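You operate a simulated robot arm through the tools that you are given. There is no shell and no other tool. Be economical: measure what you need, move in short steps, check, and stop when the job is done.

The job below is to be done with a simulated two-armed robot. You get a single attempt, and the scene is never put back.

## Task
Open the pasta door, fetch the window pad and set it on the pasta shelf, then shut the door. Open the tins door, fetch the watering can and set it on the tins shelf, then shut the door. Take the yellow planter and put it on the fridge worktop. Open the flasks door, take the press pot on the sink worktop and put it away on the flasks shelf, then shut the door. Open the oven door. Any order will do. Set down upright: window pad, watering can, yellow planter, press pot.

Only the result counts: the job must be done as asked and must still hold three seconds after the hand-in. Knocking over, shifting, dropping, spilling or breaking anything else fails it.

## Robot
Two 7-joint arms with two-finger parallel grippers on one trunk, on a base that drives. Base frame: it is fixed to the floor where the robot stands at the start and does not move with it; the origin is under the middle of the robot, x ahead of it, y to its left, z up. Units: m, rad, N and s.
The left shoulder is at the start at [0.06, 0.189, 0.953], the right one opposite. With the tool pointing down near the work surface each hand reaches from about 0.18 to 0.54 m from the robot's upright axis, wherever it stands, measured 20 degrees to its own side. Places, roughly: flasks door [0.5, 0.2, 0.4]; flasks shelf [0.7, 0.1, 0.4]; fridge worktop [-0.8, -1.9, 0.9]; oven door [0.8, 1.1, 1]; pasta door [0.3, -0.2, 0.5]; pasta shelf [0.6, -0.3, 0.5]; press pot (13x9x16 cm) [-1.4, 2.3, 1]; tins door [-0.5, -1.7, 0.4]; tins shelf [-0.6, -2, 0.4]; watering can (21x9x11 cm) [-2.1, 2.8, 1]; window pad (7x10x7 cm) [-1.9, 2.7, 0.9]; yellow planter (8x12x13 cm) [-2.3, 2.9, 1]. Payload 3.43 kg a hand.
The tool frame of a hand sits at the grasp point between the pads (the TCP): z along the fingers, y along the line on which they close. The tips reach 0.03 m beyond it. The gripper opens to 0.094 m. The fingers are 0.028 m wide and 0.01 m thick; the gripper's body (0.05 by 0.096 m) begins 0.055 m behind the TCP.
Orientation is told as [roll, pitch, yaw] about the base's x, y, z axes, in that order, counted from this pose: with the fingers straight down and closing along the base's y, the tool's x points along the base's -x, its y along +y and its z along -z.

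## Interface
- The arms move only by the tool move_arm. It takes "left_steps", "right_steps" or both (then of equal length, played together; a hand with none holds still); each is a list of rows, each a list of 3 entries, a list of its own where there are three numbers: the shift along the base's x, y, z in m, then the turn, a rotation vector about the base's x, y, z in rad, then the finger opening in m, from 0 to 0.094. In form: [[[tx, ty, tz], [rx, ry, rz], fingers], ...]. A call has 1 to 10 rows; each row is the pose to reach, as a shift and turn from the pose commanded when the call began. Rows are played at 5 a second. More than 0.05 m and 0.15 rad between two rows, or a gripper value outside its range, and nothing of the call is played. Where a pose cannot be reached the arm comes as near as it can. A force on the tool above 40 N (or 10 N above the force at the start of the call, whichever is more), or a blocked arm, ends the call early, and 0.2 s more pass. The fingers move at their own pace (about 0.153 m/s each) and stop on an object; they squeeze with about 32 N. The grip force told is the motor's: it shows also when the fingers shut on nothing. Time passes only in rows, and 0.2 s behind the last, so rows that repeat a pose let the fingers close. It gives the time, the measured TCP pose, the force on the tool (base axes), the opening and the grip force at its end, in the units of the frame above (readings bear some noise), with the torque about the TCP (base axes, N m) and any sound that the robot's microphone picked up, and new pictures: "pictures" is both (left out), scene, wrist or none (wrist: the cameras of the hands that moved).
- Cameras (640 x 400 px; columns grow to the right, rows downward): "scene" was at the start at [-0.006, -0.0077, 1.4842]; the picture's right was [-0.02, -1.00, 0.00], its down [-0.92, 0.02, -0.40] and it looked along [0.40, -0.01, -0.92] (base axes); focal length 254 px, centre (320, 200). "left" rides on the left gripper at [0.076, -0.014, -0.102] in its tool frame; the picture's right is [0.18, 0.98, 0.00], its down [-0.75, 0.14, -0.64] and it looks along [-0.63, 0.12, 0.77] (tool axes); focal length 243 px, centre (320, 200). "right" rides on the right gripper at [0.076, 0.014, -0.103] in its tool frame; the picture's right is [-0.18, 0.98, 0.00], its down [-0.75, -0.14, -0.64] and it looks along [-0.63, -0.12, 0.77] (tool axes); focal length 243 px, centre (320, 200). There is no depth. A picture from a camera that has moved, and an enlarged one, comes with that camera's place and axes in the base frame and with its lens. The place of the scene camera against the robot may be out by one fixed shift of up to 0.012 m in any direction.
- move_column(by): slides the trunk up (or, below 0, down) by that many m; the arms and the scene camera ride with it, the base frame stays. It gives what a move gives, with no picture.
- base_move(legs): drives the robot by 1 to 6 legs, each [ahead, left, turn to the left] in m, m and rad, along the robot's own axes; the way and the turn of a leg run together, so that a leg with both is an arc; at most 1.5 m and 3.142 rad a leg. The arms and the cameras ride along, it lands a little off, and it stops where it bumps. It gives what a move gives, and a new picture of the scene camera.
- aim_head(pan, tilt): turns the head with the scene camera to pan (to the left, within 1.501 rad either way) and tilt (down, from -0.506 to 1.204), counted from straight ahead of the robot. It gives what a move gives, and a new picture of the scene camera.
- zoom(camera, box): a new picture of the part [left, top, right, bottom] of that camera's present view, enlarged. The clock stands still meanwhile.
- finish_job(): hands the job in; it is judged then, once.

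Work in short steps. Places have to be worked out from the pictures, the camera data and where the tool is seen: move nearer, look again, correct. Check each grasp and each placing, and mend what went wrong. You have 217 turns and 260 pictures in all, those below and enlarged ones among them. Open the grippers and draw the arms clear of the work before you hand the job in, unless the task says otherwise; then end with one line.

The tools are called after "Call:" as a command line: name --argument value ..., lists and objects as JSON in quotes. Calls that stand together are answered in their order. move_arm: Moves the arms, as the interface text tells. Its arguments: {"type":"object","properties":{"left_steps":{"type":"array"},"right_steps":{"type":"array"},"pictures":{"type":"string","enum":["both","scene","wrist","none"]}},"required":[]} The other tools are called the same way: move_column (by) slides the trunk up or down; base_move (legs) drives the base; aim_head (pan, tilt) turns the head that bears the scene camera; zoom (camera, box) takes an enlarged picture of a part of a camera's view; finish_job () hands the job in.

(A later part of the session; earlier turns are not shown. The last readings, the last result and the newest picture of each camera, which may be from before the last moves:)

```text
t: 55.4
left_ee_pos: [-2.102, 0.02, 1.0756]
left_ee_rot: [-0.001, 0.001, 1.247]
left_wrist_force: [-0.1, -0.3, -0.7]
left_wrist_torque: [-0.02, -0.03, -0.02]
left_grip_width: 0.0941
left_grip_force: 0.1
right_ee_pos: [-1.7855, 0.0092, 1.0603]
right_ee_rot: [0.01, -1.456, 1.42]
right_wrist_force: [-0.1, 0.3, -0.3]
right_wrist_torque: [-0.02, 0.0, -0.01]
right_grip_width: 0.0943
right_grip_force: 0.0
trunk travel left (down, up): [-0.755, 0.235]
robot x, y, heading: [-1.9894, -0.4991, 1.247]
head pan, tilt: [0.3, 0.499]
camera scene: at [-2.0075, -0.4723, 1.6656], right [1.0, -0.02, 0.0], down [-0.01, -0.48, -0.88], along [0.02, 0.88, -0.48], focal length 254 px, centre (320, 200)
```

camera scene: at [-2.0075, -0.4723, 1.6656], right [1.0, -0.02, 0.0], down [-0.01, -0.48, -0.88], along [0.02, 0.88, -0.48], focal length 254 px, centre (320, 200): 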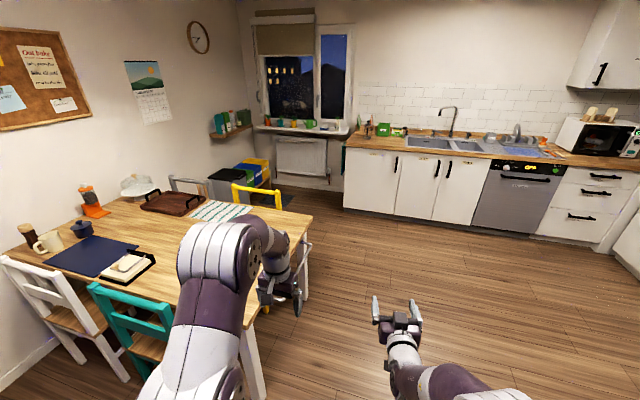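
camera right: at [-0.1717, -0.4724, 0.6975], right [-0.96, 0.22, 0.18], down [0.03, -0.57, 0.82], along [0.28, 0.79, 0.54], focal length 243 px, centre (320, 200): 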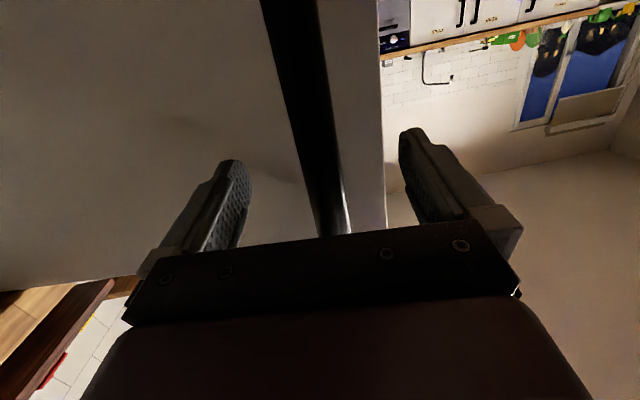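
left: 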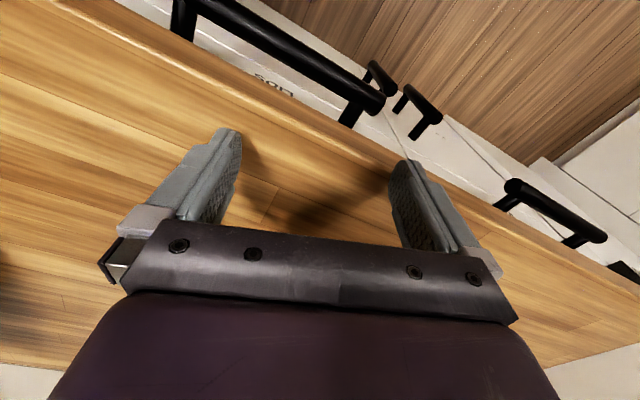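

On the sill from left: orange pot, teal pot, yellow planter, green watering can, blue/white window pad, bottle. I drive ahead along the sink counter, then left in front of the sill, clear of the chair.

Call:
base_move --legs '[[1.0, 0, 0.01], [0.97, 0, 0], [0, 0.4, 0]]'

```text
t: 67.3
left_ee_pos: [-1.9143, 1.9907, 1.0766]
left_ee_rot: [-0.001, 0.002, 1.274]
left_wrist_force: [0.3, -0.3, -0.4]
left_wrist_torque: [0.02, 0.0, 0.02]
left_grip_width: 0.094
left_grip_force: 0.0
right_ee_pos: [-1.5986, 1.9895, 1.059]
right_ee_rot: [0.011, -1.455, 1.446]
right_wrist_force: [0.0, 0.7, -0.7]
right_wrist_torque: [-0.03, 0.0, -0.03]
right_grip_width: 0.0939
right_grip_force: 0.1
trunk travel left (down, up): [-0.755, 0.235]
robot x, y, heading: [-1.7872, 1.4748, 1.278]
head pan, tilt: [0.3, 0.499]
camera scene: at [-1.8083, 1.5014, 1.6656], right [1.0, 0.0, 0.0], down [0.0, -0.48, -0.88], along [0.0, 0.88, -0.48], focal length 254 px, centre (320, 200)
```

scene: 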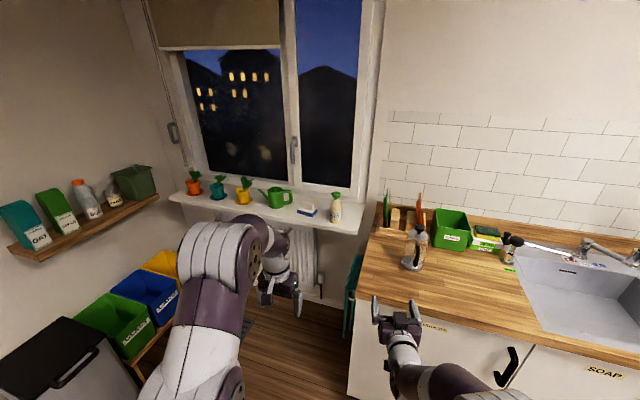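

Call:
zoom --camera "scene" --box '[160, 150, 380, 288]'

Call:
zoom --camera "scene" --box '[350, 170, 550, 295]'

```text
2.90 times, centred on (270, 219) of scene
camera zoom: at [-1.8083, 1.5014, 1.6656], right [1.0, 0.0, 0.0], down [0.0, -0.48, -0.88], along [0.0, 0.88, -0.48], focal length 737 px, centre (465, 145)
```

zoom: 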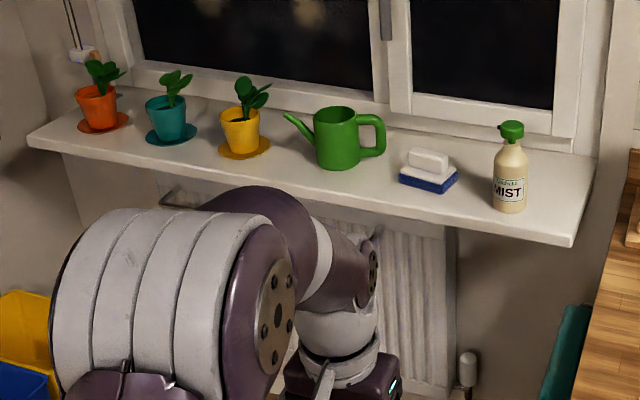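

```text
3.20 times, centred on (450, 232) of scene
camera zoom: at [-1.8083, 1.5014, 1.6656], right [1.0, 0.0, 0.0], down [0.0, -0.48, -0.88], along [0.0, 0.88, -0.48], focal length 814 px, centre (-96, 96)
```

zoom: 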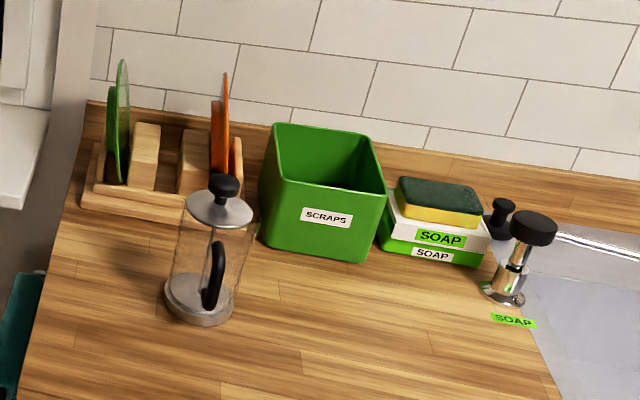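

Pad: blue base with white grip block at ≈(-1.877, 2.744), sill z≈0.90. Press pot at ≈(-1.42, 2.31), its black handle facing me. I turn the left hand to point ahead for taking the pot by its handle.

Call:
move_arm --left_steps '[[[0.004, 0.014, 0], [0.1436, -0.0433, 0], 0.094], [[0.009, 0.029, 0], [0.287, -0.0866, 0], 0.094], [[0.013, 0.043, 0], [0.431, -0.13, 0], 0.094], [[0.017, 0.057, 0], [0.574, -0.173, 0], 0.094], [[0.022, 0.072, 0], [0.718, -0.2165, 0], 0.094], [[0.026, 0.086, 0], [0.862, -0.26, 0], 0.094], [[0.03, 0.1, 0], [1.005, -0.303, 0], 0.094], [[0.035, 0.115, 0], [1.149, -0.346, 0], 0.094], [[0.039, 0.129, 0], [1.293, -0.39, 0], 0.094], [[0.043, 0.144, 0], [1.436, -0.433, 0], 0.094]]'

```text
t: 69.5
left_ee_pos: [-1.8727, 2.1358, 1.0739]
left_ee_rot: [0.056, -1.499, 1.22]
left_wrist_force: [-0.6, 0.6, 0.6]
left_wrist_torque: [-0.03, 0.0, 0.02]
left_grip_width: 0.094
left_grip_force: 0.0
right_ee_pos: [-1.5987, 1.9899, 1.0592]
right_ee_rot: [0.011, -1.454, 1.446]
right_wrist_force: [-0.4, 0.7, 0.6]
right_wrist_torque: [0.02, 0.0, 0.01]
right_grip_width: 0.0942
right_grip_force: 0.1
trunk travel left (down, up): [-0.755, 0.235]
robot x, y, heading: [-1.7832, 1.4711, 1.278]
head pan, tilt: [0.3, 0.499]
camera scene: at [-1.8084, 1.5028, 1.6656], right [1.0, 0.0, 0.0], down [0.0, -0.48, -0.88], along [0.0, 0.88, -0.48], focal length 254 px, centre (320, 200)
camera left: at [-1.8907, 2.0281, 1.0055], right [-0.95, 0.27, -0.18], down [-0.3, -0.52, 0.8], along [0.12, 0.81, 0.58], focal length 243 px, centre (320, 200)
```

scene: 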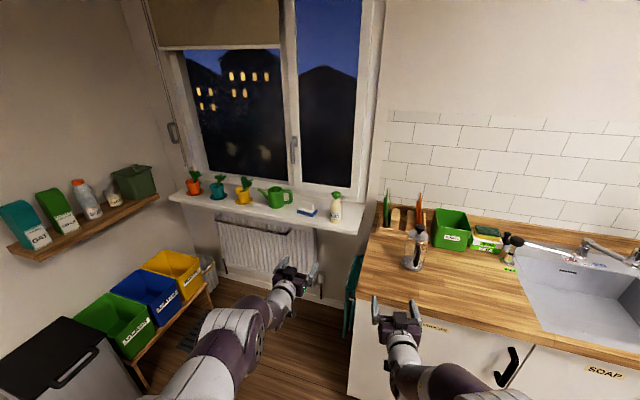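
left: 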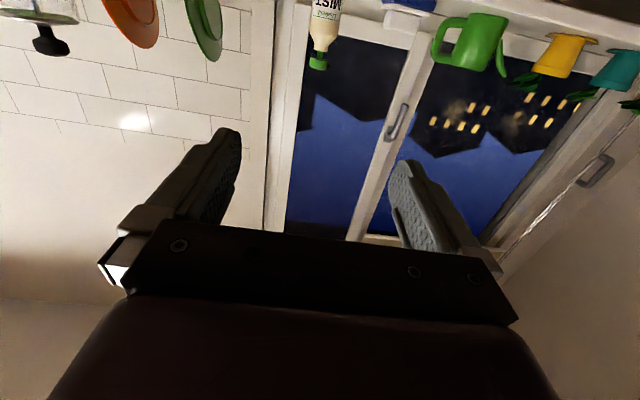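

Left hand points ahead now. I sidestep right so the left hand lines up with the pot handle.

Call:
base_move --legs '[[0, -0.28, -0.02], [0.06, 0, 0]]'

Call:
move_arm --left_steps '[[[0.035, -0.011, -0.03], [-0.134, 0.04, 0], 0.094], [[0.072, -0.022, -0.06], [-0.268, 0.081, 0], 0.094]]' --pictures "wrist"

Call:
aim_head --pan 0.15 --tilt 0.75

```text
t: 72.0
left_ee_pos: [-1.5789, 2.1083, 1.0741]
left_ee_rot: [0.052, -1.498, 1.211]
left_wrist_force: [-0.1, -0.3, -0.7]
left_wrist_torque: [-0.05, 0.02, 0.01]
left_grip_width: 0.0941
left_grip_force: 0.1
right_ee_pos: [-1.3055, 1.9572, 1.0602]
right_ee_rot: [0.014, -1.456, 1.43]
right_wrist_force: [0.2, -0.4, 0.1]
right_wrist_torque: [-0.03, 0.03, 0.04]
right_grip_width: 0.0941
right_grip_force: 0.0
trunk travel left (down, up): [-0.755, 0.235]
robot x, y, heading: [-1.5007, 1.4427, 1.263]
head pan, tilt: [0.3, 0.499]
camera scene: at [-1.5221, 1.4727, 1.6656], right [1.0, -0.01, 0.0], down [-0.01, -0.48, -0.88], along [0.01, 0.88, -0.48], focal length 254 px, centre (320, 200)
```

scene: 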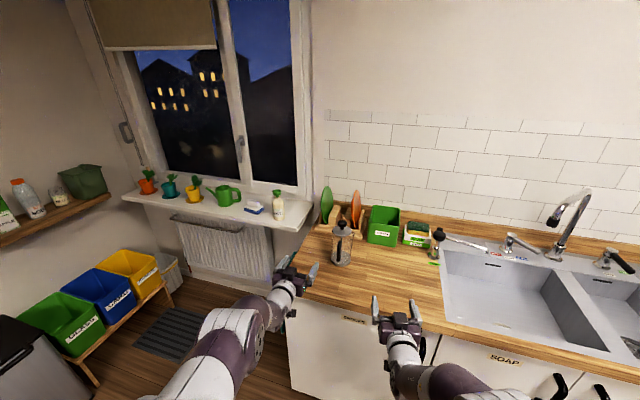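

```text
t: 72.6
left_ee_pos: [-1.547, 2.093, 1.014]
left_ee_rot: [-0.017, -1.212, 1.268]
left_wrist_force: [0.1, 0.4, -0.9]
left_wrist_torque: [-0.01, -0.01, 0.04]
left_grip_width: 0.0941
left_grip_force: 0.1
left hand out of reach, approached as far as the arm can: row 1, 2
right_ee_pos: [-1.3052, 1.9602, 1.0582]
right_ee_rot: [0.013, -1.452, 1.431]
right_wrist_force: [0.1, 0.4, -1.6]
right_wrist_torque: [0.01, -0.01, 0.01]
right_grip_width: 0.0939
right_grip_force: 0.1
trunk travel left (down, up): [-0.755, 0.235]
robot x, y, heading: [-1.5025, 1.4495, 1.26]
head pan, tilt: [0.3, 0.499]
camera left: at [-1.5716, 1.9711, 0.979], right [-0.95, 0.24, -0.18], down [-0.24, -0.27, 0.93], along [0.18, 0.93, 0.32], focal length 243 px, centre (320, 200)
```

left: 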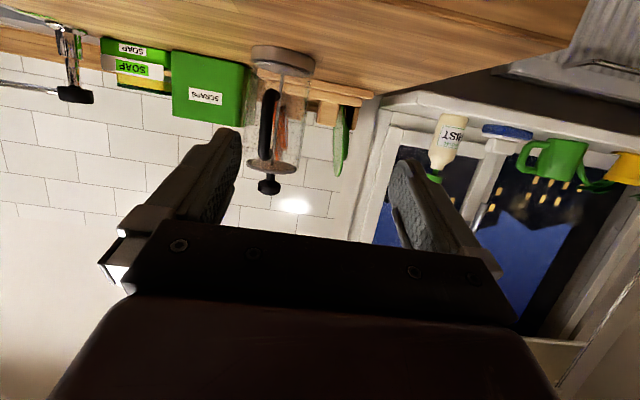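

```text
t: 73.4
left_ee_pos: [-1.547, 2.0905, 1.0166]
left_ee_rot: [-0.015, -1.219, 1.269]
left_wrist_force: [0.0, -1.0, -0.2]
left_wrist_torque: [-0.03, -0.03, 0.01]
left_grip_width: 0.094
left_grip_force: 0.0
right_ee_pos: [-1.3066, 1.9564, 1.0598]
right_ee_rot: [0.011, -1.456, 1.432]
right_wrist_force: [-0.4, 0.6, -0.7]
right_wrist_torque: [-0.03, 0.01, -0.02]
right_grip_width: 0.0939
right_grip_force: 0.0
trunk travel left (down, up): [-0.755, 0.235]
robot x, y, heading: [-1.494, 1.4471, 1.262]
head pan, tilt: [0.15, 0.75]
camera scene: at [-1.5104, 1.463, 1.6437], right [0.99, -0.16, 0.0], down [-0.11, -0.67, -0.73], along [0.12, 0.72, -0.68], focal length 254 px, centre (320, 200)
```

scene: 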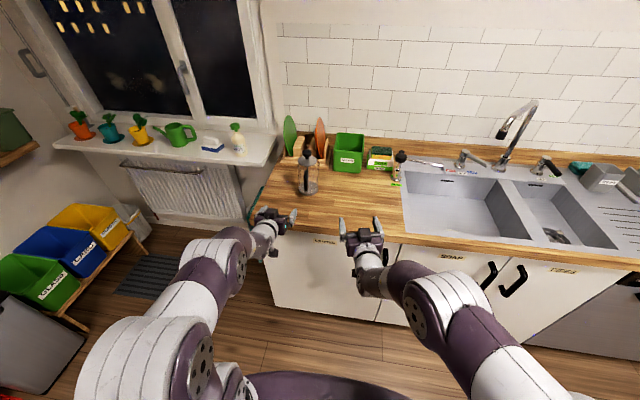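

Wrist view gives the handle at ≈(-1.439, 2.25, 0.996), facing straight out. Left TCP needs 0.054 right and ~0.18 ahead; I use the base for most.

Call:
base_move --legs '[[0, -0.054, 0], [0.1, 0, 0]]'

Call:
move_arm --left_steps '[[[0, 0, -0.015], [0, 0, 0], 0.094]]' --pictures "wrist"

```text
t: 75.0
left_ee_pos: [-1.465, 2.169, 1.0161]
left_ee_rot: [-0.012, -1.216, 1.267]
left_wrist_force: [-0.6, -0.2, -0.5]
left_wrist_torque: [-0.02, 0.02, -0.01]
left_grip_width: 0.094
left_grip_force: 0.0
right_ee_pos: [-1.2245, 2.0351, 1.0598]
right_ee_rot: [0.017, -1.456, 1.427]
right_wrist_force: [0.3, 0.0, 0.0]
right_wrist_torque: [0.0, 0.03, 0.0]
right_grip_width: 0.0941
right_grip_force: 0.1
trunk travel left (down, up): [-0.755, 0.235]
robot x, y, heading: [-1.4194, 1.523, 1.262]
head pan, tilt: [0.15, 0.75]
camera scene: at [-1.4279, 1.5415, 1.6436], right [0.99, -0.16, 0.0], down [-0.11, -0.67, -0.73], along [0.12, 0.72, -0.68], focal length 254 px, centre (320, 200)
```

scene: 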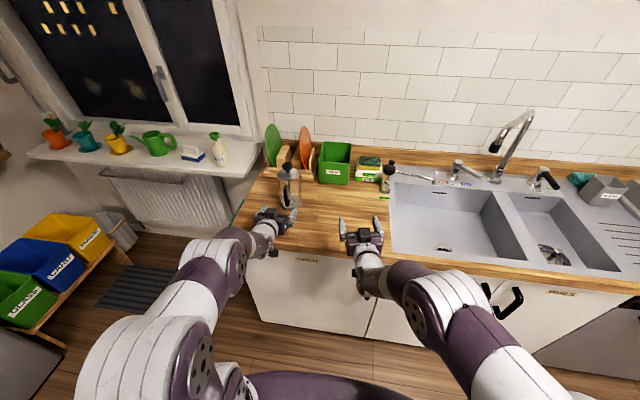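

```text
t: 75.4
left_ee_pos: [-1.4668, 2.167, 1.0039]
left_ee_rot: [-0.017, -1.216, 1.265]
left_wrist_force: [0.3, 0.2, 0.1]
left_wrist_torque: [0.0, -0.01, -0.02]
left_grip_width: 0.0941
left_grip_force: 0.0
right_ee_pos: [-1.2239, 2.0354, 1.0595]
right_ee_rot: [0.011, -1.454, 1.432]
right_wrist_force: [0.2, 0.1, -0.2]
right_wrist_torque: [-0.01, 0.01, 0.0]
right_grip_width: 0.094
right_grip_force: 0.0
trunk travel left (down, up): [-0.755, 0.235]
robot x, y, heading: [-1.4188, 1.5229, 1.26]
head pan, tilt: [0.15, 0.75]
camera left: at [-1.4914, 2.0458, 0.9676], right [-0.95, 0.25, -0.18], down [-0.25, -0.28, 0.93], along [0.18, 0.93, 0.33], focal length 243 px, centre (320, 200)
```

left: 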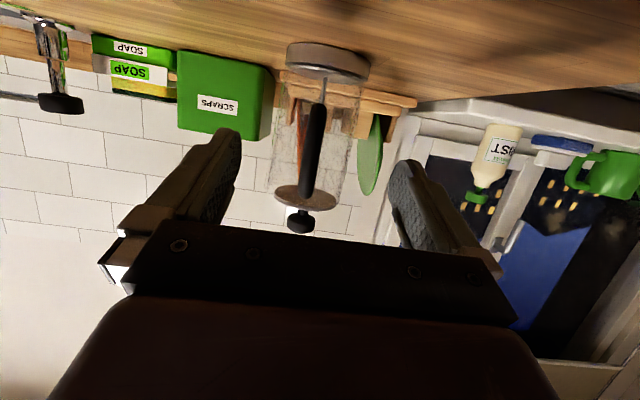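

Handle is centred between the fingers; advance 0.08 and close.

Call:
move_arm --left_steps '[[[0.0123, 0.038, -0.004], [0, 0, 0], 0.094], [[0.0247, 0.0765, -0.008], [0, 0, 0], 0.094], [[0.0247, 0.0765, -0.008], [0, 0, 0], 0.094], [[0.0247, 0.0765, -0.008], [0, 0, 0], 0.0], [[0.0247, 0.0765, -0.008], [0, 0, 0], 0.0], [[0.0247, 0.0765, -0.008], [0, 0, 0], 0.0]]' --pictures "wrist"

```text
t: 76.8
left_ee_pos: [-1.4402, 2.2453, 0.9953]
left_ee_rot: [-0.015, -1.216, 1.267]
left_wrist_force: [0.1, -0.4, 2.7]
left_wrist_torque: [0.23, -0.09, 0.01]
left_grip_width: 0.0186
left_grip_force: 31.5
right_ee_pos: [-1.225, 2.0357, 1.0603]
right_ee_rot: [0.012, -1.456, 1.431]
right_wrist_force: [0.4, 0.1, -0.1]
right_wrist_torque: [0.03, 0.03, 0.0]
right_grip_width: 0.094
right_grip_force: 0.3
trunk travel left (down, up): [-0.755, 0.235]
robot x, y, heading: [-1.4199, 1.5245, 1.261]
head pan, tilt: [0.15, 0.75]
camera left: at [-1.4644, 2.1236, 0.96], right [-0.95, 0.25, -0.18], down [-0.24, -0.28, 0.93], along [0.18, 0.93, 0.33], focal length 243 px, centre (320, 200)
```

left: 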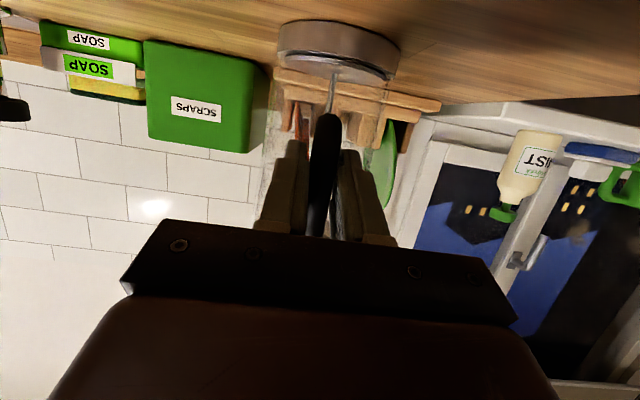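

Gripped (1.9 cm). I lift 0.1 m and check that the pot stays upright.

Call:
move_arm --left_steps '[[[0, 0, 0.02], [0, 0, 0], 0.0], [[0, 0, 0.05], [0, 0, 0], 0.0], [[0, 0, 0.08], [0, 0, 0], 0.0], [[0, 0, 0.11], [0, 0, 0], 0.0]]'

```text
t: 77.8
left_ee_pos: [-1.4423, 2.2428, 1.1032]
left_ee_rot: [-0.016, -1.216, 1.27]
left_wrist_force: [0.4, -0.4, -6.3]
left_wrist_torque: [-0.39, 0.08, -0.01]
left_grip_width: 0.0189
left_grip_force: 32.7
right_ee_pos: [-1.2248, 2.0356, 1.0594]
right_ee_rot: [0.011, -1.455, 1.431]
right_wrist_force: [0.1, 0.3, 0.4]
right_wrist_torque: [0.0, 0.0, -0.01]
right_grip_width: 0.0941
right_grip_force: 0.1
trunk travel left (down, up): [-0.755, 0.235]
robot x, y, heading: [-1.4188, 1.5194, 1.259]
head pan, tilt: [0.15, 0.75]
camera scene: at [-1.429, 1.5413, 1.6436], right [0.99, -0.16, 0.0], down [-0.11, -0.67, -0.73], along [0.12, 0.72, -0.68], focal length 254 px, centre (320, 200)
camera left: at [-1.4666, 2.1216, 1.0674], right [-0.95, 0.24, -0.18], down [-0.24, -0.28, 0.93], along [0.18, 0.93, 0.32], focal length 243 px, centre (320, 200)
```

scene: 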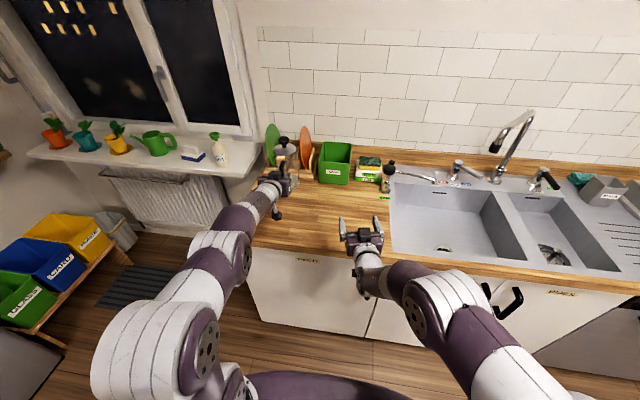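
left: 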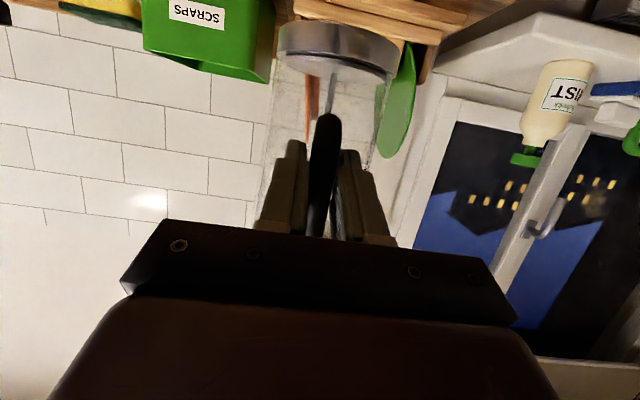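

Lifted upright (~0.65 kg). I back off, then retract and raise the left hand with the pot.

Call:
base_move --legs '[[-0.3, 0, 0]]'

Call:
move_arm --left_steps '[[[-0.0123, -0.038, 0.02], [0, 0, 0], 0.0], [[-0.0247, -0.076, 0.04], [0, 0, 0], 0.0], [[-0.037, -0.114, 0.06], [0, 0, 0], 0.0], [[-0.049, -0.152, 0.08], [0, 0, 0], 0.0], [[-0.062, -0.19, 0.1], [0, 0, 0], 0.0], [[-0.062, -0.19, 0.14], [0, 0, 0], 0.0]]' --pictures "none"

Call:
base_move --legs '[[0, 0.7, 0]]'

```text
t: 79.9
left_ee_pos: [-1.5319, 1.9561, 1.1027]
left_ee_rot: [-0.015, -1.214, 1.262]
left_wrist_force: [-0.3, -0.9, -4.9]
left_wrist_torque: [-0.43, 0.11, -0.01]
left_grip_width: 0.0189
left_grip_force: 32.4
right_ee_pos: [-1.3151, 1.7456, 1.0598]
right_ee_rot: [0.01, -1.453, 1.424]
right_wrist_force: [-0.1, -0.5, 0.8]
right_wrist_torque: [0.04, 0.02, 0.04]
right_grip_width: 0.0943
right_grip_force: 0.1
trunk travel left (down, up): [-0.755, 0.235]
robot x, y, heading: [-1.5134, 1.2334, 1.251]
head pan, tilt: [0.15, 0.75]
camera scene: at [-1.5226, 1.254, 1.6436], right [0.99, -0.17, 0.0], down [-0.11, -0.67, -0.73], along [0.12, 0.72, -0.68], focal length 254 px, centre (320, 200)
```

scene: 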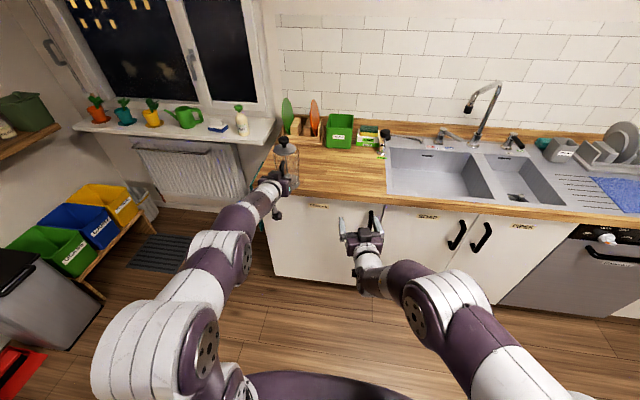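

```text
t: 81.3
left_ee_pos: [-1.591, 1.7651, 1.2416]
left_ee_rot: [-0.013, -1.215, 1.26]
left_wrist_force: [-0.7, 0.3, -5.3]
left_wrist_torque: [-0.4, 0.09, 0.0]
left_grip_width: 0.0185
left_grip_force: 31.5
left hand out of reach, approached as far as the arm can: row 2
right_ee_pos: [-1.3146, 1.7457, 1.0586]
right_ee_rot: [0.012, -1.457, 1.426]
right_wrist_force: [-0.4, 0.1, 0.1]
right_wrist_torque: [-0.02, -0.01, -0.02]
right_grip_width: 0.0942
right_grip_force: 0.1
trunk travel left (down, up): [-0.755, 0.235]
robot x, y, heading: [-1.5155, 1.2343, 1.252]
head pan, tilt: [0.15, 0.75]
```

```text
t: 85.1
left_ee_pos: [-2.2518, 1.9807, 1.241]
left_ee_rot: [-0.015, -1.214, 1.266]
left_wrist_force: [0.0, -0.5, -5.3]
left_wrist_torque: [-0.36, 0.14, 0.01]
left_grip_width: 0.0188
left_grip_force: 31.6
right_ee_pos: [-1.9775, 1.9628, 1.0586]
right_ee_rot: [0.011, -1.455, 1.429]
right_wrist_force: [-0.7, -0.3, 0.2]
right_wrist_torque: [-0.02, 0.02, -0.02]
right_grip_width: 0.0939
right_grip_force: 0.0
trunk travel left (down, up): [-0.755, 0.235]
robot x, y, heading: [-2.1717, 1.4517, 1.259]
head pan, tilt: [0.15, 0.75]
camera scene: at [-2.1821, 1.4683, 1.6436], right [0.99, -0.16, 0.0], down [-0.11, -0.67, -0.73], along [0.12, 0.72, -0.68], focal length 254 px, centre (320, 200)
```

scene: 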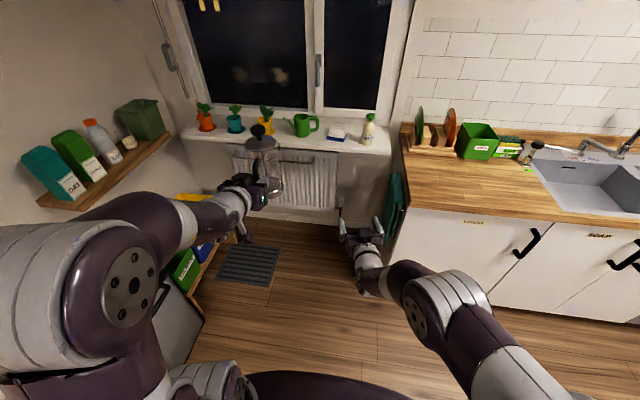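

Pot rides well. I move ahead toward the sill with the right hand pitched downward for the pad.

Call:
base_move --legs '[[0.45, 0.15, 0]]'

Call:
move_arm --right_steps '[[[0, 0, 0.0], [-0.127, 0.041, 0], 0.094], [[0, 0, 0.0], [-0.253, 0.082, 0], 0.094], [[0, 0, 0.0], [-0.38, 0.124, 0], 0.094]]' --pictures "wrist"

Call:
aim_head --pan 0 --tilt 0.9

```text
t: 88.0
left_ee_pos: [-2.253, 2.4578, 1.2418]
left_ee_rot: [-0.016, -1.216, 1.27]
left_wrist_force: [0.2, 0.8, -5.1]
left_wrist_torque: [-0.45, 0.1, 0.0]
left_grip_width: 0.0186
left_grip_force: 31.9
right_ee_pos: [-1.9776, 2.442, 1.059]
right_ee_rot: [0.009, -1.454, 1.435]
right_wrist_force: [-0.2, -0.1, 0.8]
right_wrist_torque: [-0.01, 0.02, 0.0]
right_grip_width: 0.0939
right_grip_force: 0.1
trunk travel left (down, up): [-0.755, 0.235]
robot x, y, heading: [-2.1707, 1.9241, 1.261]
head pan, tilt: [0.15, 0.75]
camera scene: at [-2.1813, 1.9468, 1.6436], right [0.99, -0.16, 0.0], down [-0.11, -0.67, -0.73], along [0.12, 0.72, -0.68], focal length 254 px, centre (320, 200)
```

scene: 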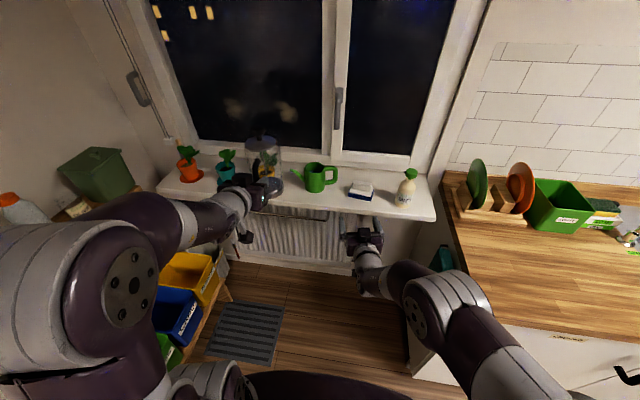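

```text
t: 88.8
left_ee_pos: [-2.2533, 2.4585, 1.2416]
left_ee_rot: [-0.014, -1.215, 1.272]
left_wrist_force: [-0.1, -1.2, -5.5]
left_wrist_torque: [-0.4, 0.08, -0.02]
left_grip_width: 0.0188
left_grip_force: 32.2
right_ee_pos: [-1.9765, 2.4401, 1.0577]
right_ee_rot: [0.15, -1.054, 1.297]
right_wrist_force: [1.0, 0.0, -0.2]
right_wrist_torque: [-0.02, 0.0, 0.03]
right_grip_width: 0.0939
right_grip_force: 0.1
trunk travel left (down, up): [-0.755, 0.235]
robot x, y, heading: [-2.1693, 1.9296, 1.263]
head pan, tilt: [0.15, 0.75]
camera right: at [-2.0118, 2.3174, 1.0437], right [-0.95, 0.23, 0.23], down [0.18, -0.22, 0.96], along [0.27, 0.95, 0.17], focal length 243 px, centre (320, 200)
```

right: 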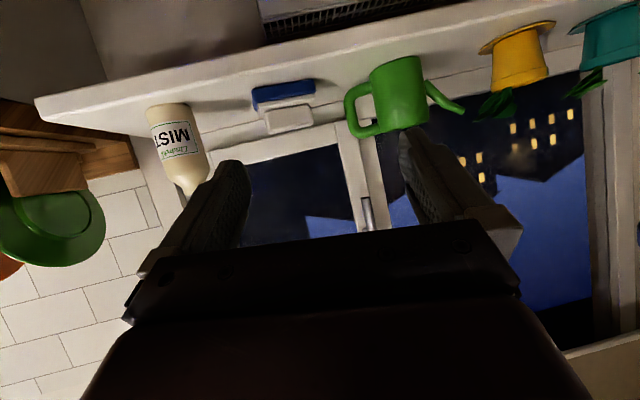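

```text
t: 89.5
left_ee_pos: [-2.2544, 2.458, 1.2427]
left_ee_rot: [-0.016, -1.213, 1.269]
left_wrist_force: [0.1, 0.2, -4.8]
left_wrist_torque: [-0.4, 0.09, 0.01]
left_grip_width: 0.0188
left_grip_force: 31.7
right_ee_pos: [-1.9776, 2.4415, 1.0599]
right_ee_rot: [0.15, -1.058, 1.297]
right_wrist_force: [0.2, 0.1, -0.7]
right_wrist_torque: [0.0, -0.02, 0.0]
right_grip_width: 0.0941
right_grip_force: 0.1
trunk travel left (down, up): [-0.755, 0.235]
robot x, y, heading: [-2.1717, 1.9263, 1.264]
head pan, tilt: [0.0, 0.901]
camera scene: at [-2.1715, 1.9369, 1.6317], right [0.95, -0.3, 0.0], down [-0.24, -0.75, -0.62], along [0.19, 0.59, -0.78], focal length 254 px, centre (320, 200)
```

scene: 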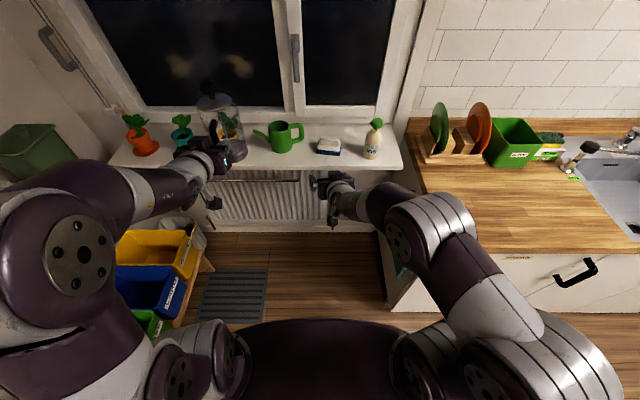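

Zoom on the pad to determine its orientation.

Call:
zoom --camera "scene" --box '[260, 100, 420, 200]'

Call:
zoom --camera "right" --box '[130, 40, 450, 240]'

```text
4.00 times, centred on (340, 150) of scene
camera zoom: at [-2.1715, 1.9369, 1.6317], right [0.95, -0.3, 0.0], down [-0.24, -0.75, -0.62], along [0.19, 0.59, -0.78], focal length 1017 px, centre (240, 400)
```

zoom: 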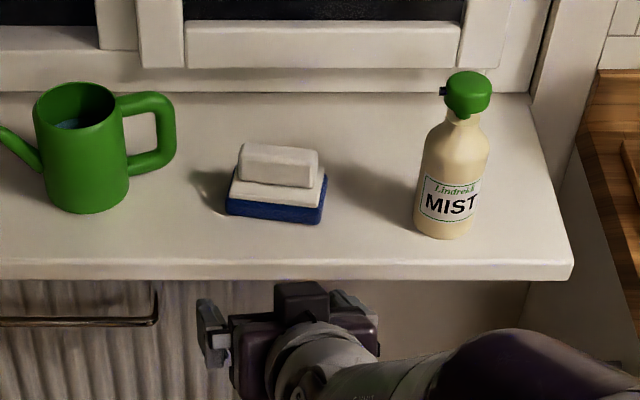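

```text
2.00 times, centred on (290, 140) of right
camera zoom: at [-2.0118, 2.3175, 1.0437], right [-0.95, 0.23, 0.23], down [0.18, -0.22, 0.96], along [0.27, 0.95, 0.17], focal length 485 px, centre (380, 320)
```

zoom: 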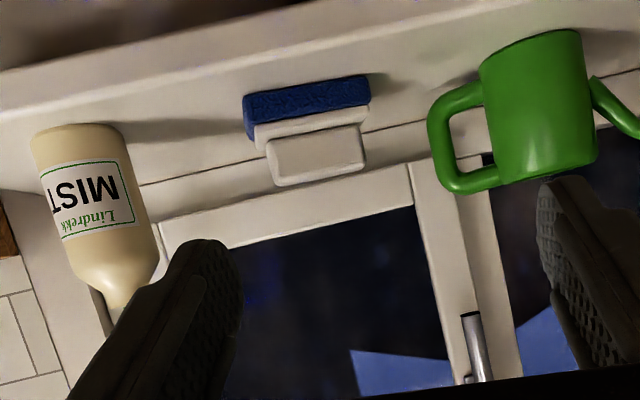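

Pad block ≈8 cm wide, centre ≈(-1.873, 2.738), turned ~0.16 rad clockwise from the sill. I retract the pot further, drive ahead 0.2, and yaw/level the right hand to match.

Call:
move_arm --left_steps '[[[-0.012, -0.038, 0.0], [0, 0, 0], 0.0], [[-0.025, -0.076, 0.0], [0, 0, 0], 0.0], [[-0.031, -0.095, 0.02], [0, 0, 0], 0.0]]' --right_steps '[[[0, 0, 0], [-0.011, -0.022, -0.107], 0.094], [[0, 0, 0], [-0.022, -0.044, -0.213], 0.094], [[0, 0, 0], [-0.033, -0.066, -0.32], 0.094]]' --pictures "none"

Call:
base_move --legs '[[0.195, 0.0, 0]]'

```text
t: 90.3
left_ee_pos: [-2.2879, 2.3946, 1.2621]
left_ee_rot: [-0.019, -1.213, 1.273]
left_wrist_force: [1.0, 0.8, -5.1]
left_wrist_torque: [-0.43, 0.1, -0.01]
left_grip_width: 0.0188
left_grip_force: 31.8
left hand out of reach, approached as far as the arm can: row 2, 3
right_ee_pos: [-1.9782, 2.4411, 1.0577]
right_ee_rot: [-0.002, -1.049, 1.112]
right_wrist_force: [0.0, 0.1, 0.7]
right_wrist_torque: [0.04, 0.0, 0.0]
right_grip_width: 0.094
right_grip_force: 0.1
trunk travel left (down, up): [-0.755, 0.235]
robot x, y, heading: [-2.169, 1.9272, 1.258]
head pan, tilt: [0.0, 0.901]
```

```text
t: 91.8
left_ee_pos: [-2.2284, 2.5786, 1.2621]
left_ee_rot: [-0.017, -1.215, 1.269]
left_wrist_force: [-0.2, 0.0, -6.4]
left_wrist_torque: [-0.44, 0.1, 0.03]
left_grip_width: 0.0188
left_grip_force: 32.1
right_ee_pos: [-1.9178, 2.625, 1.0581]
right_ee_rot: [0.003, -1.05, 1.105]
right_wrist_force: [0.2, 0.2, -0.2]
right_wrist_torque: [-0.03, 0.0, 0.0]
right_grip_width: 0.0939
right_grip_force: 0.0
trunk travel left (down, up): [-0.755, 0.235]
robot x, y, heading: [-2.1101, 2.1167, 1.259]
head pan, tilt: [0.0, 0.901]
camera scene: at [-2.1124, 2.1211, 1.6317], right [0.95, -0.31, 0.0], down [-0.24, -0.75, -0.62], along [0.19, 0.59, -0.78], focal length 254 px, centre (320, 200)
```

scene: 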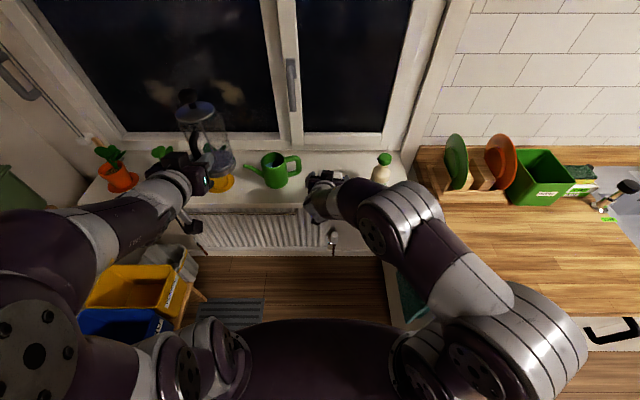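

Lower the hand to grip height with a 1 cm left correction and view with wrist camera.

Call:
move_arm --right_steps '[[[-0.004, 0.002, -0.045], [0, 0, 0], 0.094], [[-0.008, 0.004, -0.09], [0, 0, 0], 0.094]]'

Call:
zoom --camera "scene" --box '[260, 120, 420, 220]'

```text
t: 92.4
left_ee_pos: [-2.2276, 2.5792, 1.2609]
left_ee_rot: [-0.017, -1.211, 1.268]
left_wrist_force: [-0.2, -0.1, -4.8]
left_wrist_torque: [-0.37, 0.07, 0.0]
left_grip_width: 0.0187
left_grip_force: 31.8
right_ee_pos: [-1.9243, 2.6296, 0.9688]
right_ee_rot: [0.004, -1.051, 1.103]
right_wrist_force: [-0.4, 0.3, 0.7]
right_wrist_torque: [0.01, -0.02, 0.01]
right_grip_width: 0.0942
right_grip_force: 0.1
trunk travel left (down, up): [-0.755, 0.235]
robot x, y, heading: [-2.1132, 2.1113, 1.259]
head pan, tilt: [0.0, 0.901]
camera scene: at [-2.1121, 2.1234, 1.6317], right [0.95, -0.31, 0.0], down [-0.24, -0.75, -0.62], along [0.19, 0.59, -0.78], focal length 254 px, centre (320, 200)
camera right: at [-1.995, 2.5231, 0.9538], right [-0.84, 0.52, 0.16], down [0.05, -0.23, 0.97], along [0.54, 0.82, 0.17], focal length 243 px, centre (320, 200)
```

scene: 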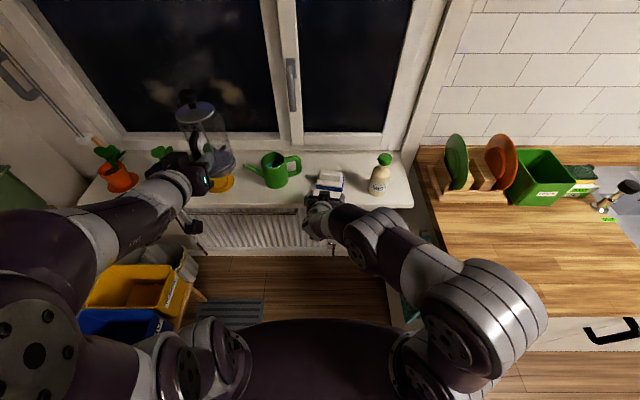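
right: 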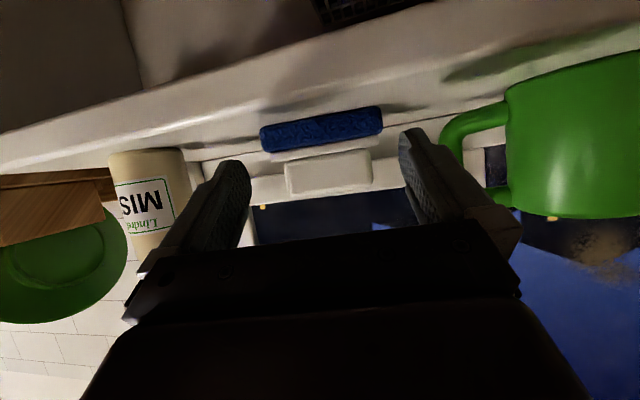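

```text
4.00 times, centred on (340, 170) of scene
camera zoom: at [-2.1121, 2.1234, 1.6317], right [0.95, -0.31, 0.0], down [-0.24, -0.75, -0.62], along [0.19, 0.59, -0.78], focal length 1017 px, centre (240, 320)
```

zoom: 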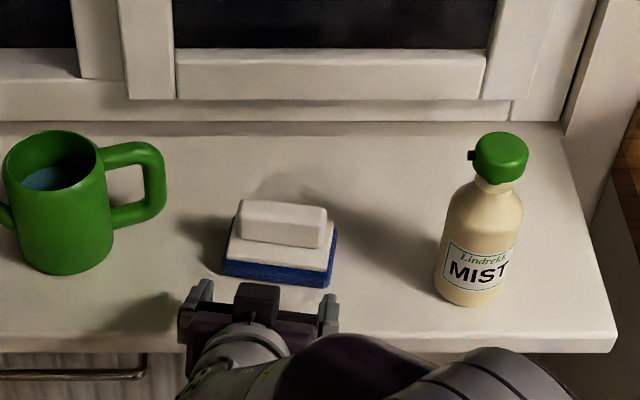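

Nicely aligned and centred. Advance 0.11 along the hand's heading and close.

Call:
move_arm --right_steps '[[[0.0165, 0.033, -0.003], [0, 0, 0], 0.094], [[0.033, 0.066, -0.006], [0, 0, 0], 0.094], [[0.049, 0.0985, -0.007], [0, 0, 0], 0.094], [[0.049, 0.0985, -0.007], [0, 0, 0], 0.094], [[0.049, 0.0985, -0.007], [0, 0, 0], 0.06], [[0.049, 0.0985, -0.007], [0, 0, 0], 0.06], [[0.049, 0.0985, -0.007], [0, 0, 0], 0.0], [[0.049, 0.0985, -0.007], [0, 0, 0], 0.0]]' --pictures "wrist"

Call:
zoom --camera "scene" --box '[260, 120, 420, 220]'

```text
t: 94.2
left_ee_pos: [-2.2258, 2.5785, 1.2619]
left_ee_rot: [-0.015, -1.213, 1.268]
left_wrist_force: [0.0, 0.8, -5.5]
left_wrist_torque: [-0.41, 0.12, -0.03]
left_grip_width: 0.0188
left_grip_force: 31.9
right_ee_pos: [-1.8776, 2.7258, 0.9608]
right_ee_rot: [0.002, -1.049, 1.106]
right_wrist_force: [0.6, -0.5, 0.4]
right_wrist_torque: [-0.04, -0.05, 0.01]
right_grip_width: 0.0912
right_grip_force: 31.9
trunk travel left (down, up): [-0.755, 0.235]
robot x, y, heading: [-2.1129, 2.1148, 1.264]
head pan, tilt: [0.0, 0.901]
camera right: at [-1.9475, 2.62, 0.9465], right [-0.84, 0.52, 0.16], down [0.05, -0.23, 0.97], along [0.54, 0.82, 0.17], focal length 243 px, centre (320, 200)
```

right: 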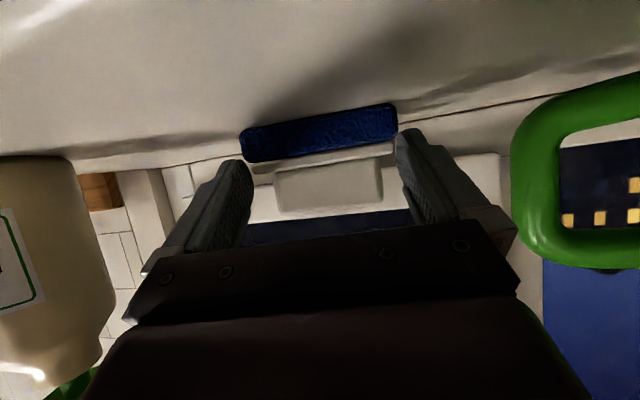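

```text
4.00 times, centred on (340, 170) of scene
camera zoom: at [-2.1122, 2.1216, 1.6317], right [0.95, -0.31, 0.0], down [-0.24, -0.75, -0.62], along [0.19, 0.59, -0.78], focal length 1017 px, centre (240, 320)
```

zoom: 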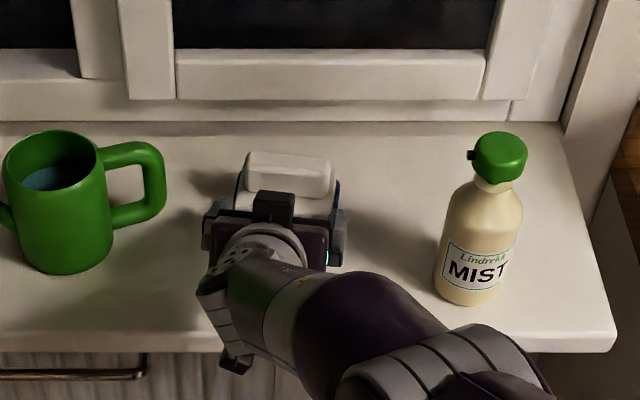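

Width 0.091 with full force: the fingers seem to clamp the white plate, the pad slid back a bit. Test with a small lift.

Call:
move_arm --right_steps '[[[0, 0, 0.015], [0, 0, 0], 0.0], [[0, 0, 0.03], [0, 0, 0], 0.0], [[0, 0, 0.03], [0, 0, 0], 0.0]]' --pictures "wrist"

Call:
zoom --camera "scene" --box '[260, 120, 420, 220]'

```text
t: 95.0
left_ee_pos: [-2.2276, 2.5791, 1.2613]
left_ee_rot: [-0.016, -1.213, 1.271]
left_wrist_force: [-0.6, 0.2, -4.8]
left_wrist_torque: [-0.44, 0.12, 0.01]
left_grip_width: 0.0188
left_grip_force: 32.3
right_ee_pos: [-1.8775, 2.728, 0.9912]
right_ee_rot: [0.001, -1.049, 1.105]
right_wrist_force: [-0.4, 0.7, -2.3]
right_wrist_torque: [-0.05, -0.01, 0.0]
right_grip_width: 0.0911
right_grip_force: 32.1
trunk travel left (down, up): [-0.755, 0.235]
robot x, y, heading: [-2.1115, 2.1141, 1.26]
head pan, tilt: [0.0, 0.901]
camera right: at [-1.9476, 2.6201, 0.9766], right [-0.84, 0.52, 0.16], down [0.05, -0.23, 0.97], along [0.54, 0.82, 0.17], focal length 243 px, centre (320, 200)
```

right: 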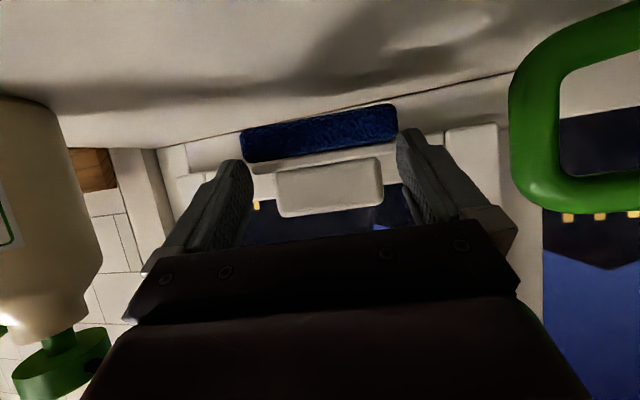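

```text
4.00 times, centred on (340, 170) of scene
camera zoom: at [-2.1122, 2.1222, 1.6317], right [0.95, -0.31, 0.0], down [-0.24, -0.75, -0.62], along [0.19, 0.59, -0.78], focal length 1017 px, centre (240, 320)
```

zoom: 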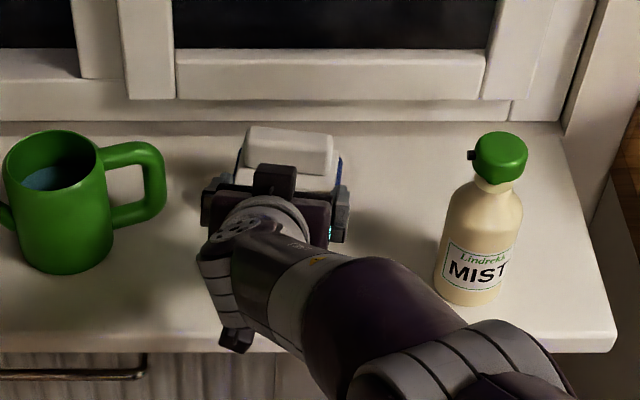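

Pad is held and level. I lift more and back away from the sill.

Call:
move_arm --right_steps '[[[0, 0, 0.04], [0, 0, 0], 0.0], [[0, 0, 0.08], [0, 0, 0], 0.0]]' --pictures "none"

Call:
base_move --legs '[[-0.4, 0, 0], [0, -0.5, 0], [0, -0.5, 0]]'

```text
t: 95.6
left_ee_pos: [-2.2287, 2.5775, 1.2635]
left_ee_rot: [-0.017, -1.216, 1.267]
left_wrist_force: [-0.4, -0.1, -5.8]
left_wrist_torque: [-0.41, 0.07, 0.0]
left_grip_width: 0.0189
left_grip_force: 31.8
right_ee_pos: [-1.8769, 2.7272, 1.071]
right_ee_rot: [0.001, -1.049, 1.107]
right_wrist_force: [-0.7, 0.6, -1.1]
right_wrist_torque: [-0.07, 0.06, 0.0]
right_grip_width: 0.091
right_grip_force: 31.9
trunk travel left (down, up): [-0.755, 0.235]
robot x, y, heading: [-2.1168, 2.114, 1.257]
head pan, tilt: [0.0, 0.901]
```

```text
t: 103.2
left_ee_pos: [-1.3994, 1.8878, 1.2626]
left_ee_rot: [-0.016, -1.212, 1.254]
left_wrist_force: [-0.8, 0.3, -5.5]
left_wrist_torque: [-0.39, 0.12, -0.03]
left_grip_width: 0.0186
left_grip_force: 32.3
right_ee_pos: [-1.0461, 2.0324, 1.0705]
right_ee_rot: [0.001, -1.05, 1.092]
right_wrist_force: [-0.3, 1.0, -0.7]
right_wrist_torque: [-0.07, 0.02, 0.0]
right_grip_width: 0.0912
right_grip_force: 31.8
trunk travel left (down, up): [-0.755, 0.235]
robot x, y, heading: [-1.2892, 1.4194, 1.247]
head pan, tilt: [0.0, 0.901]
camera scene: at [-1.2904, 1.4299, 1.6317], right [0.95, -0.32, 0.0], down [-0.25, -0.74, -0.62], along [0.2, 0.59, -0.78], focal length 254 px, centre (320, 200)
```

scene: 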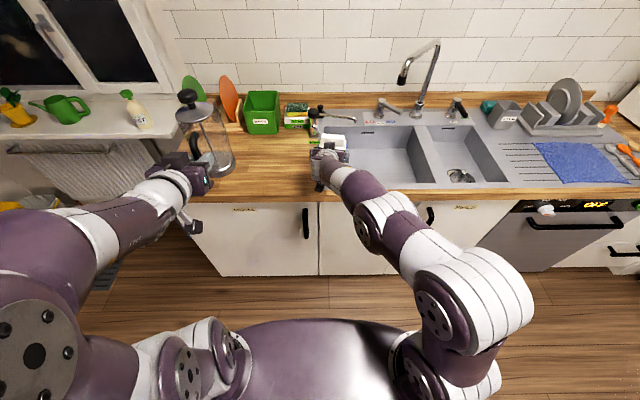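

Back to the aisle, turn to face the open pasta cupboard and look in.

Call:
base_move --legs '[[-1.05, 0, 0], [0, 0, -1.56], [0.75, 0, 0]]'

Call:
move_column --by -0.25

Call:
aim_head --pan -0.1 --tilt 0.7

```text
t: 116.0
left_ee_pos: [-0.4517, 0.3209, 1.262]
left_ee_rot: [-0.016, -1.214, -0.293]
left_wrist_force: [-0.5, 0.5, -6.0]
left_wrist_torque: [0.08, 0.41, 0.01]
left_grip_width: 0.0144
left_grip_force: 32.4
right_ee_pos: [-0.3, -0.029, 1.0701]
right_ee_rot: [0.001, -1.051, -0.456]
right_wrist_force: [-0.5, -0.1, -1.0]
right_wrist_torque: [0.06, 0.04, -0.03]
right_grip_width: 0.0909
right_grip_force: 32.4
trunk travel left (down, up): [-0.755, 0.235]
robot x, y, heading: [-0.9184, 0.202, -0.301]
head pan, tilt: [0.0, 0.901]
camera scene: at [-0.9061, 0.1908, 1.6317], right [-0.3, -0.95, 0.0], down [-0.75, 0.23, -0.62], along [0.59, -0.19, -0.78], focal length 254 px, centre (320, 200)
```

scene: 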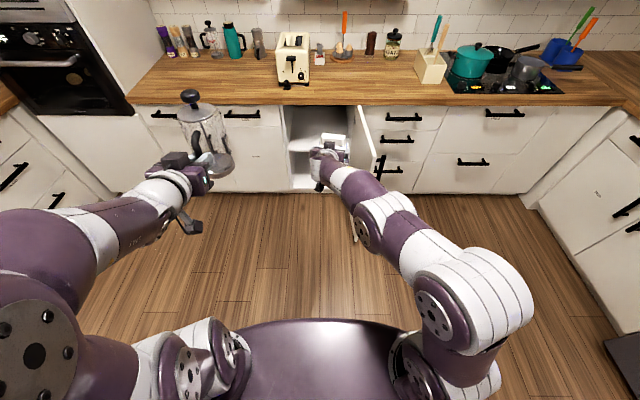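

```text
t: 118.6
left_ee_pos: [-0.4507, 0.3227, 1.0121]
left_ee_rot: [-0.016, -1.213, -0.294]
left_wrist_force: [0.4, 0.4, -5.7]
left_wrist_torque: [0.12, 0.4, -0.01]
left_grip_width: 0.0144
left_grip_force: 31.8
right_ee_pos: [-0.2994, -0.0287, 0.8199]
right_ee_rot: [0.001, -1.049, -0.457]
right_wrist_force: [-0.2, 0.7, -1.3]
right_wrist_torque: [0.0, 0.07, 0.01]
right_grip_width: 0.0911
right_grip_force: 32.0
trunk travel left (down, up): [-0.505, 0.485]
robot x, y, heading: [-0.9136, 0.1996, -0.303]
head pan, tilt: [0.0, 0.901]
```

```text
t: 119.3
left_ee_pos: [-0.4507, 0.3213, 1.0129]
left_ee_rot: [-0.016, -1.214, -0.293]
left_wrist_force: [0.8, 0.7, -6.2]
left_wrist_torque: [0.07, 0.42, 0.0]
left_grip_width: 0.0143
left_grip_force: 31.7
right_ee_pos: [-0.2997, -0.028, 0.8203]
right_ee_rot: [0.002, -1.049, -0.457]
right_wrist_force: [0.5, 0.1, -1.2]
right_wrist_torque: [0.03, 0.04, 0.0]
right_grip_width: 0.0909
right_grip_force: 32.0
trunk travel left (down, up): [-0.505, 0.485]
robot x, y, heading: [-0.9157, 0.2023, -0.306]
head pan, tilt: [-0.099, 0.7]
camera scene: at [-0.9, 0.18, 1.3978], right [-0.39, -0.92, 0.0], down [-0.59, 0.25, -0.76], along [0.7, -0.3, -0.65], focal length 254 px, centre (320, 200)
```

scene: 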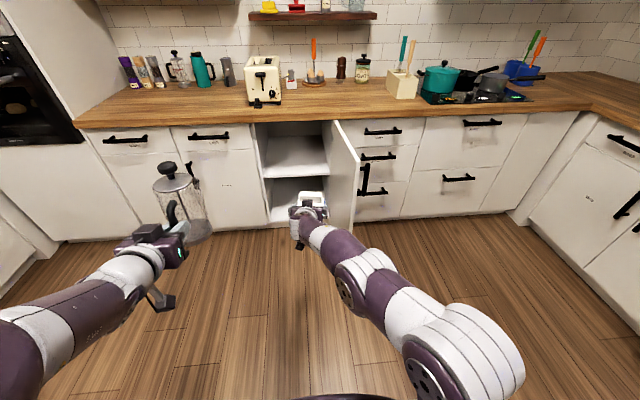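

The pot's grip width changed slightly; I check the pot and cupboard interior.

Call:
zoom --camera "scene" --box '[110, 140, 270, 240]'

Call:
zoom --camera "scene" --box '[220, 90, 400, 240]'

```text
4.00 times, centred on (190, 190) of scene
camera zoom: at [-0.9, 0.18, 1.3978], right [-0.39, -0.92, 0.0], down [-0.59, 0.25, -0.76], along [0.7, -0.3, -0.65], focal length 1017 px, centre (840, 240)
```

zoom: 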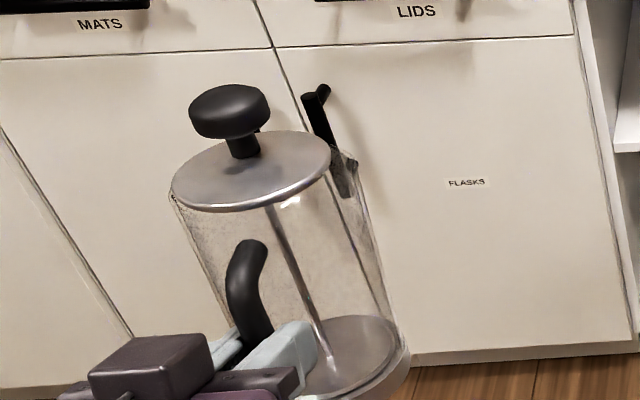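

```text
2.67 times, centred on (310, 165) of scene
camera zoom: at [-0.9, 0.18, 1.3978], right [-0.39, -0.92, 0.0], down [-0.59, 0.25, -0.76], along [0.7, -0.3, -0.65], focal length 678 px, centre (347, 293)
```

zoom: 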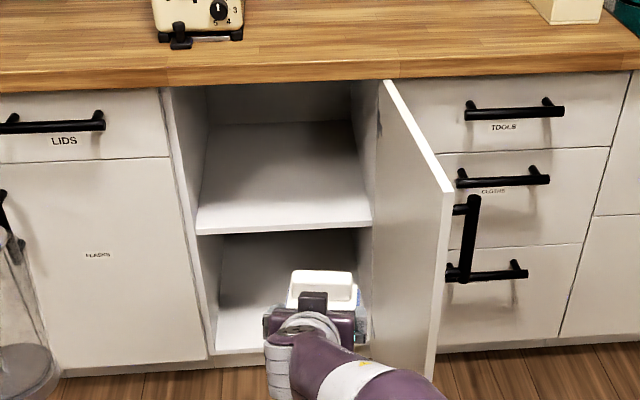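

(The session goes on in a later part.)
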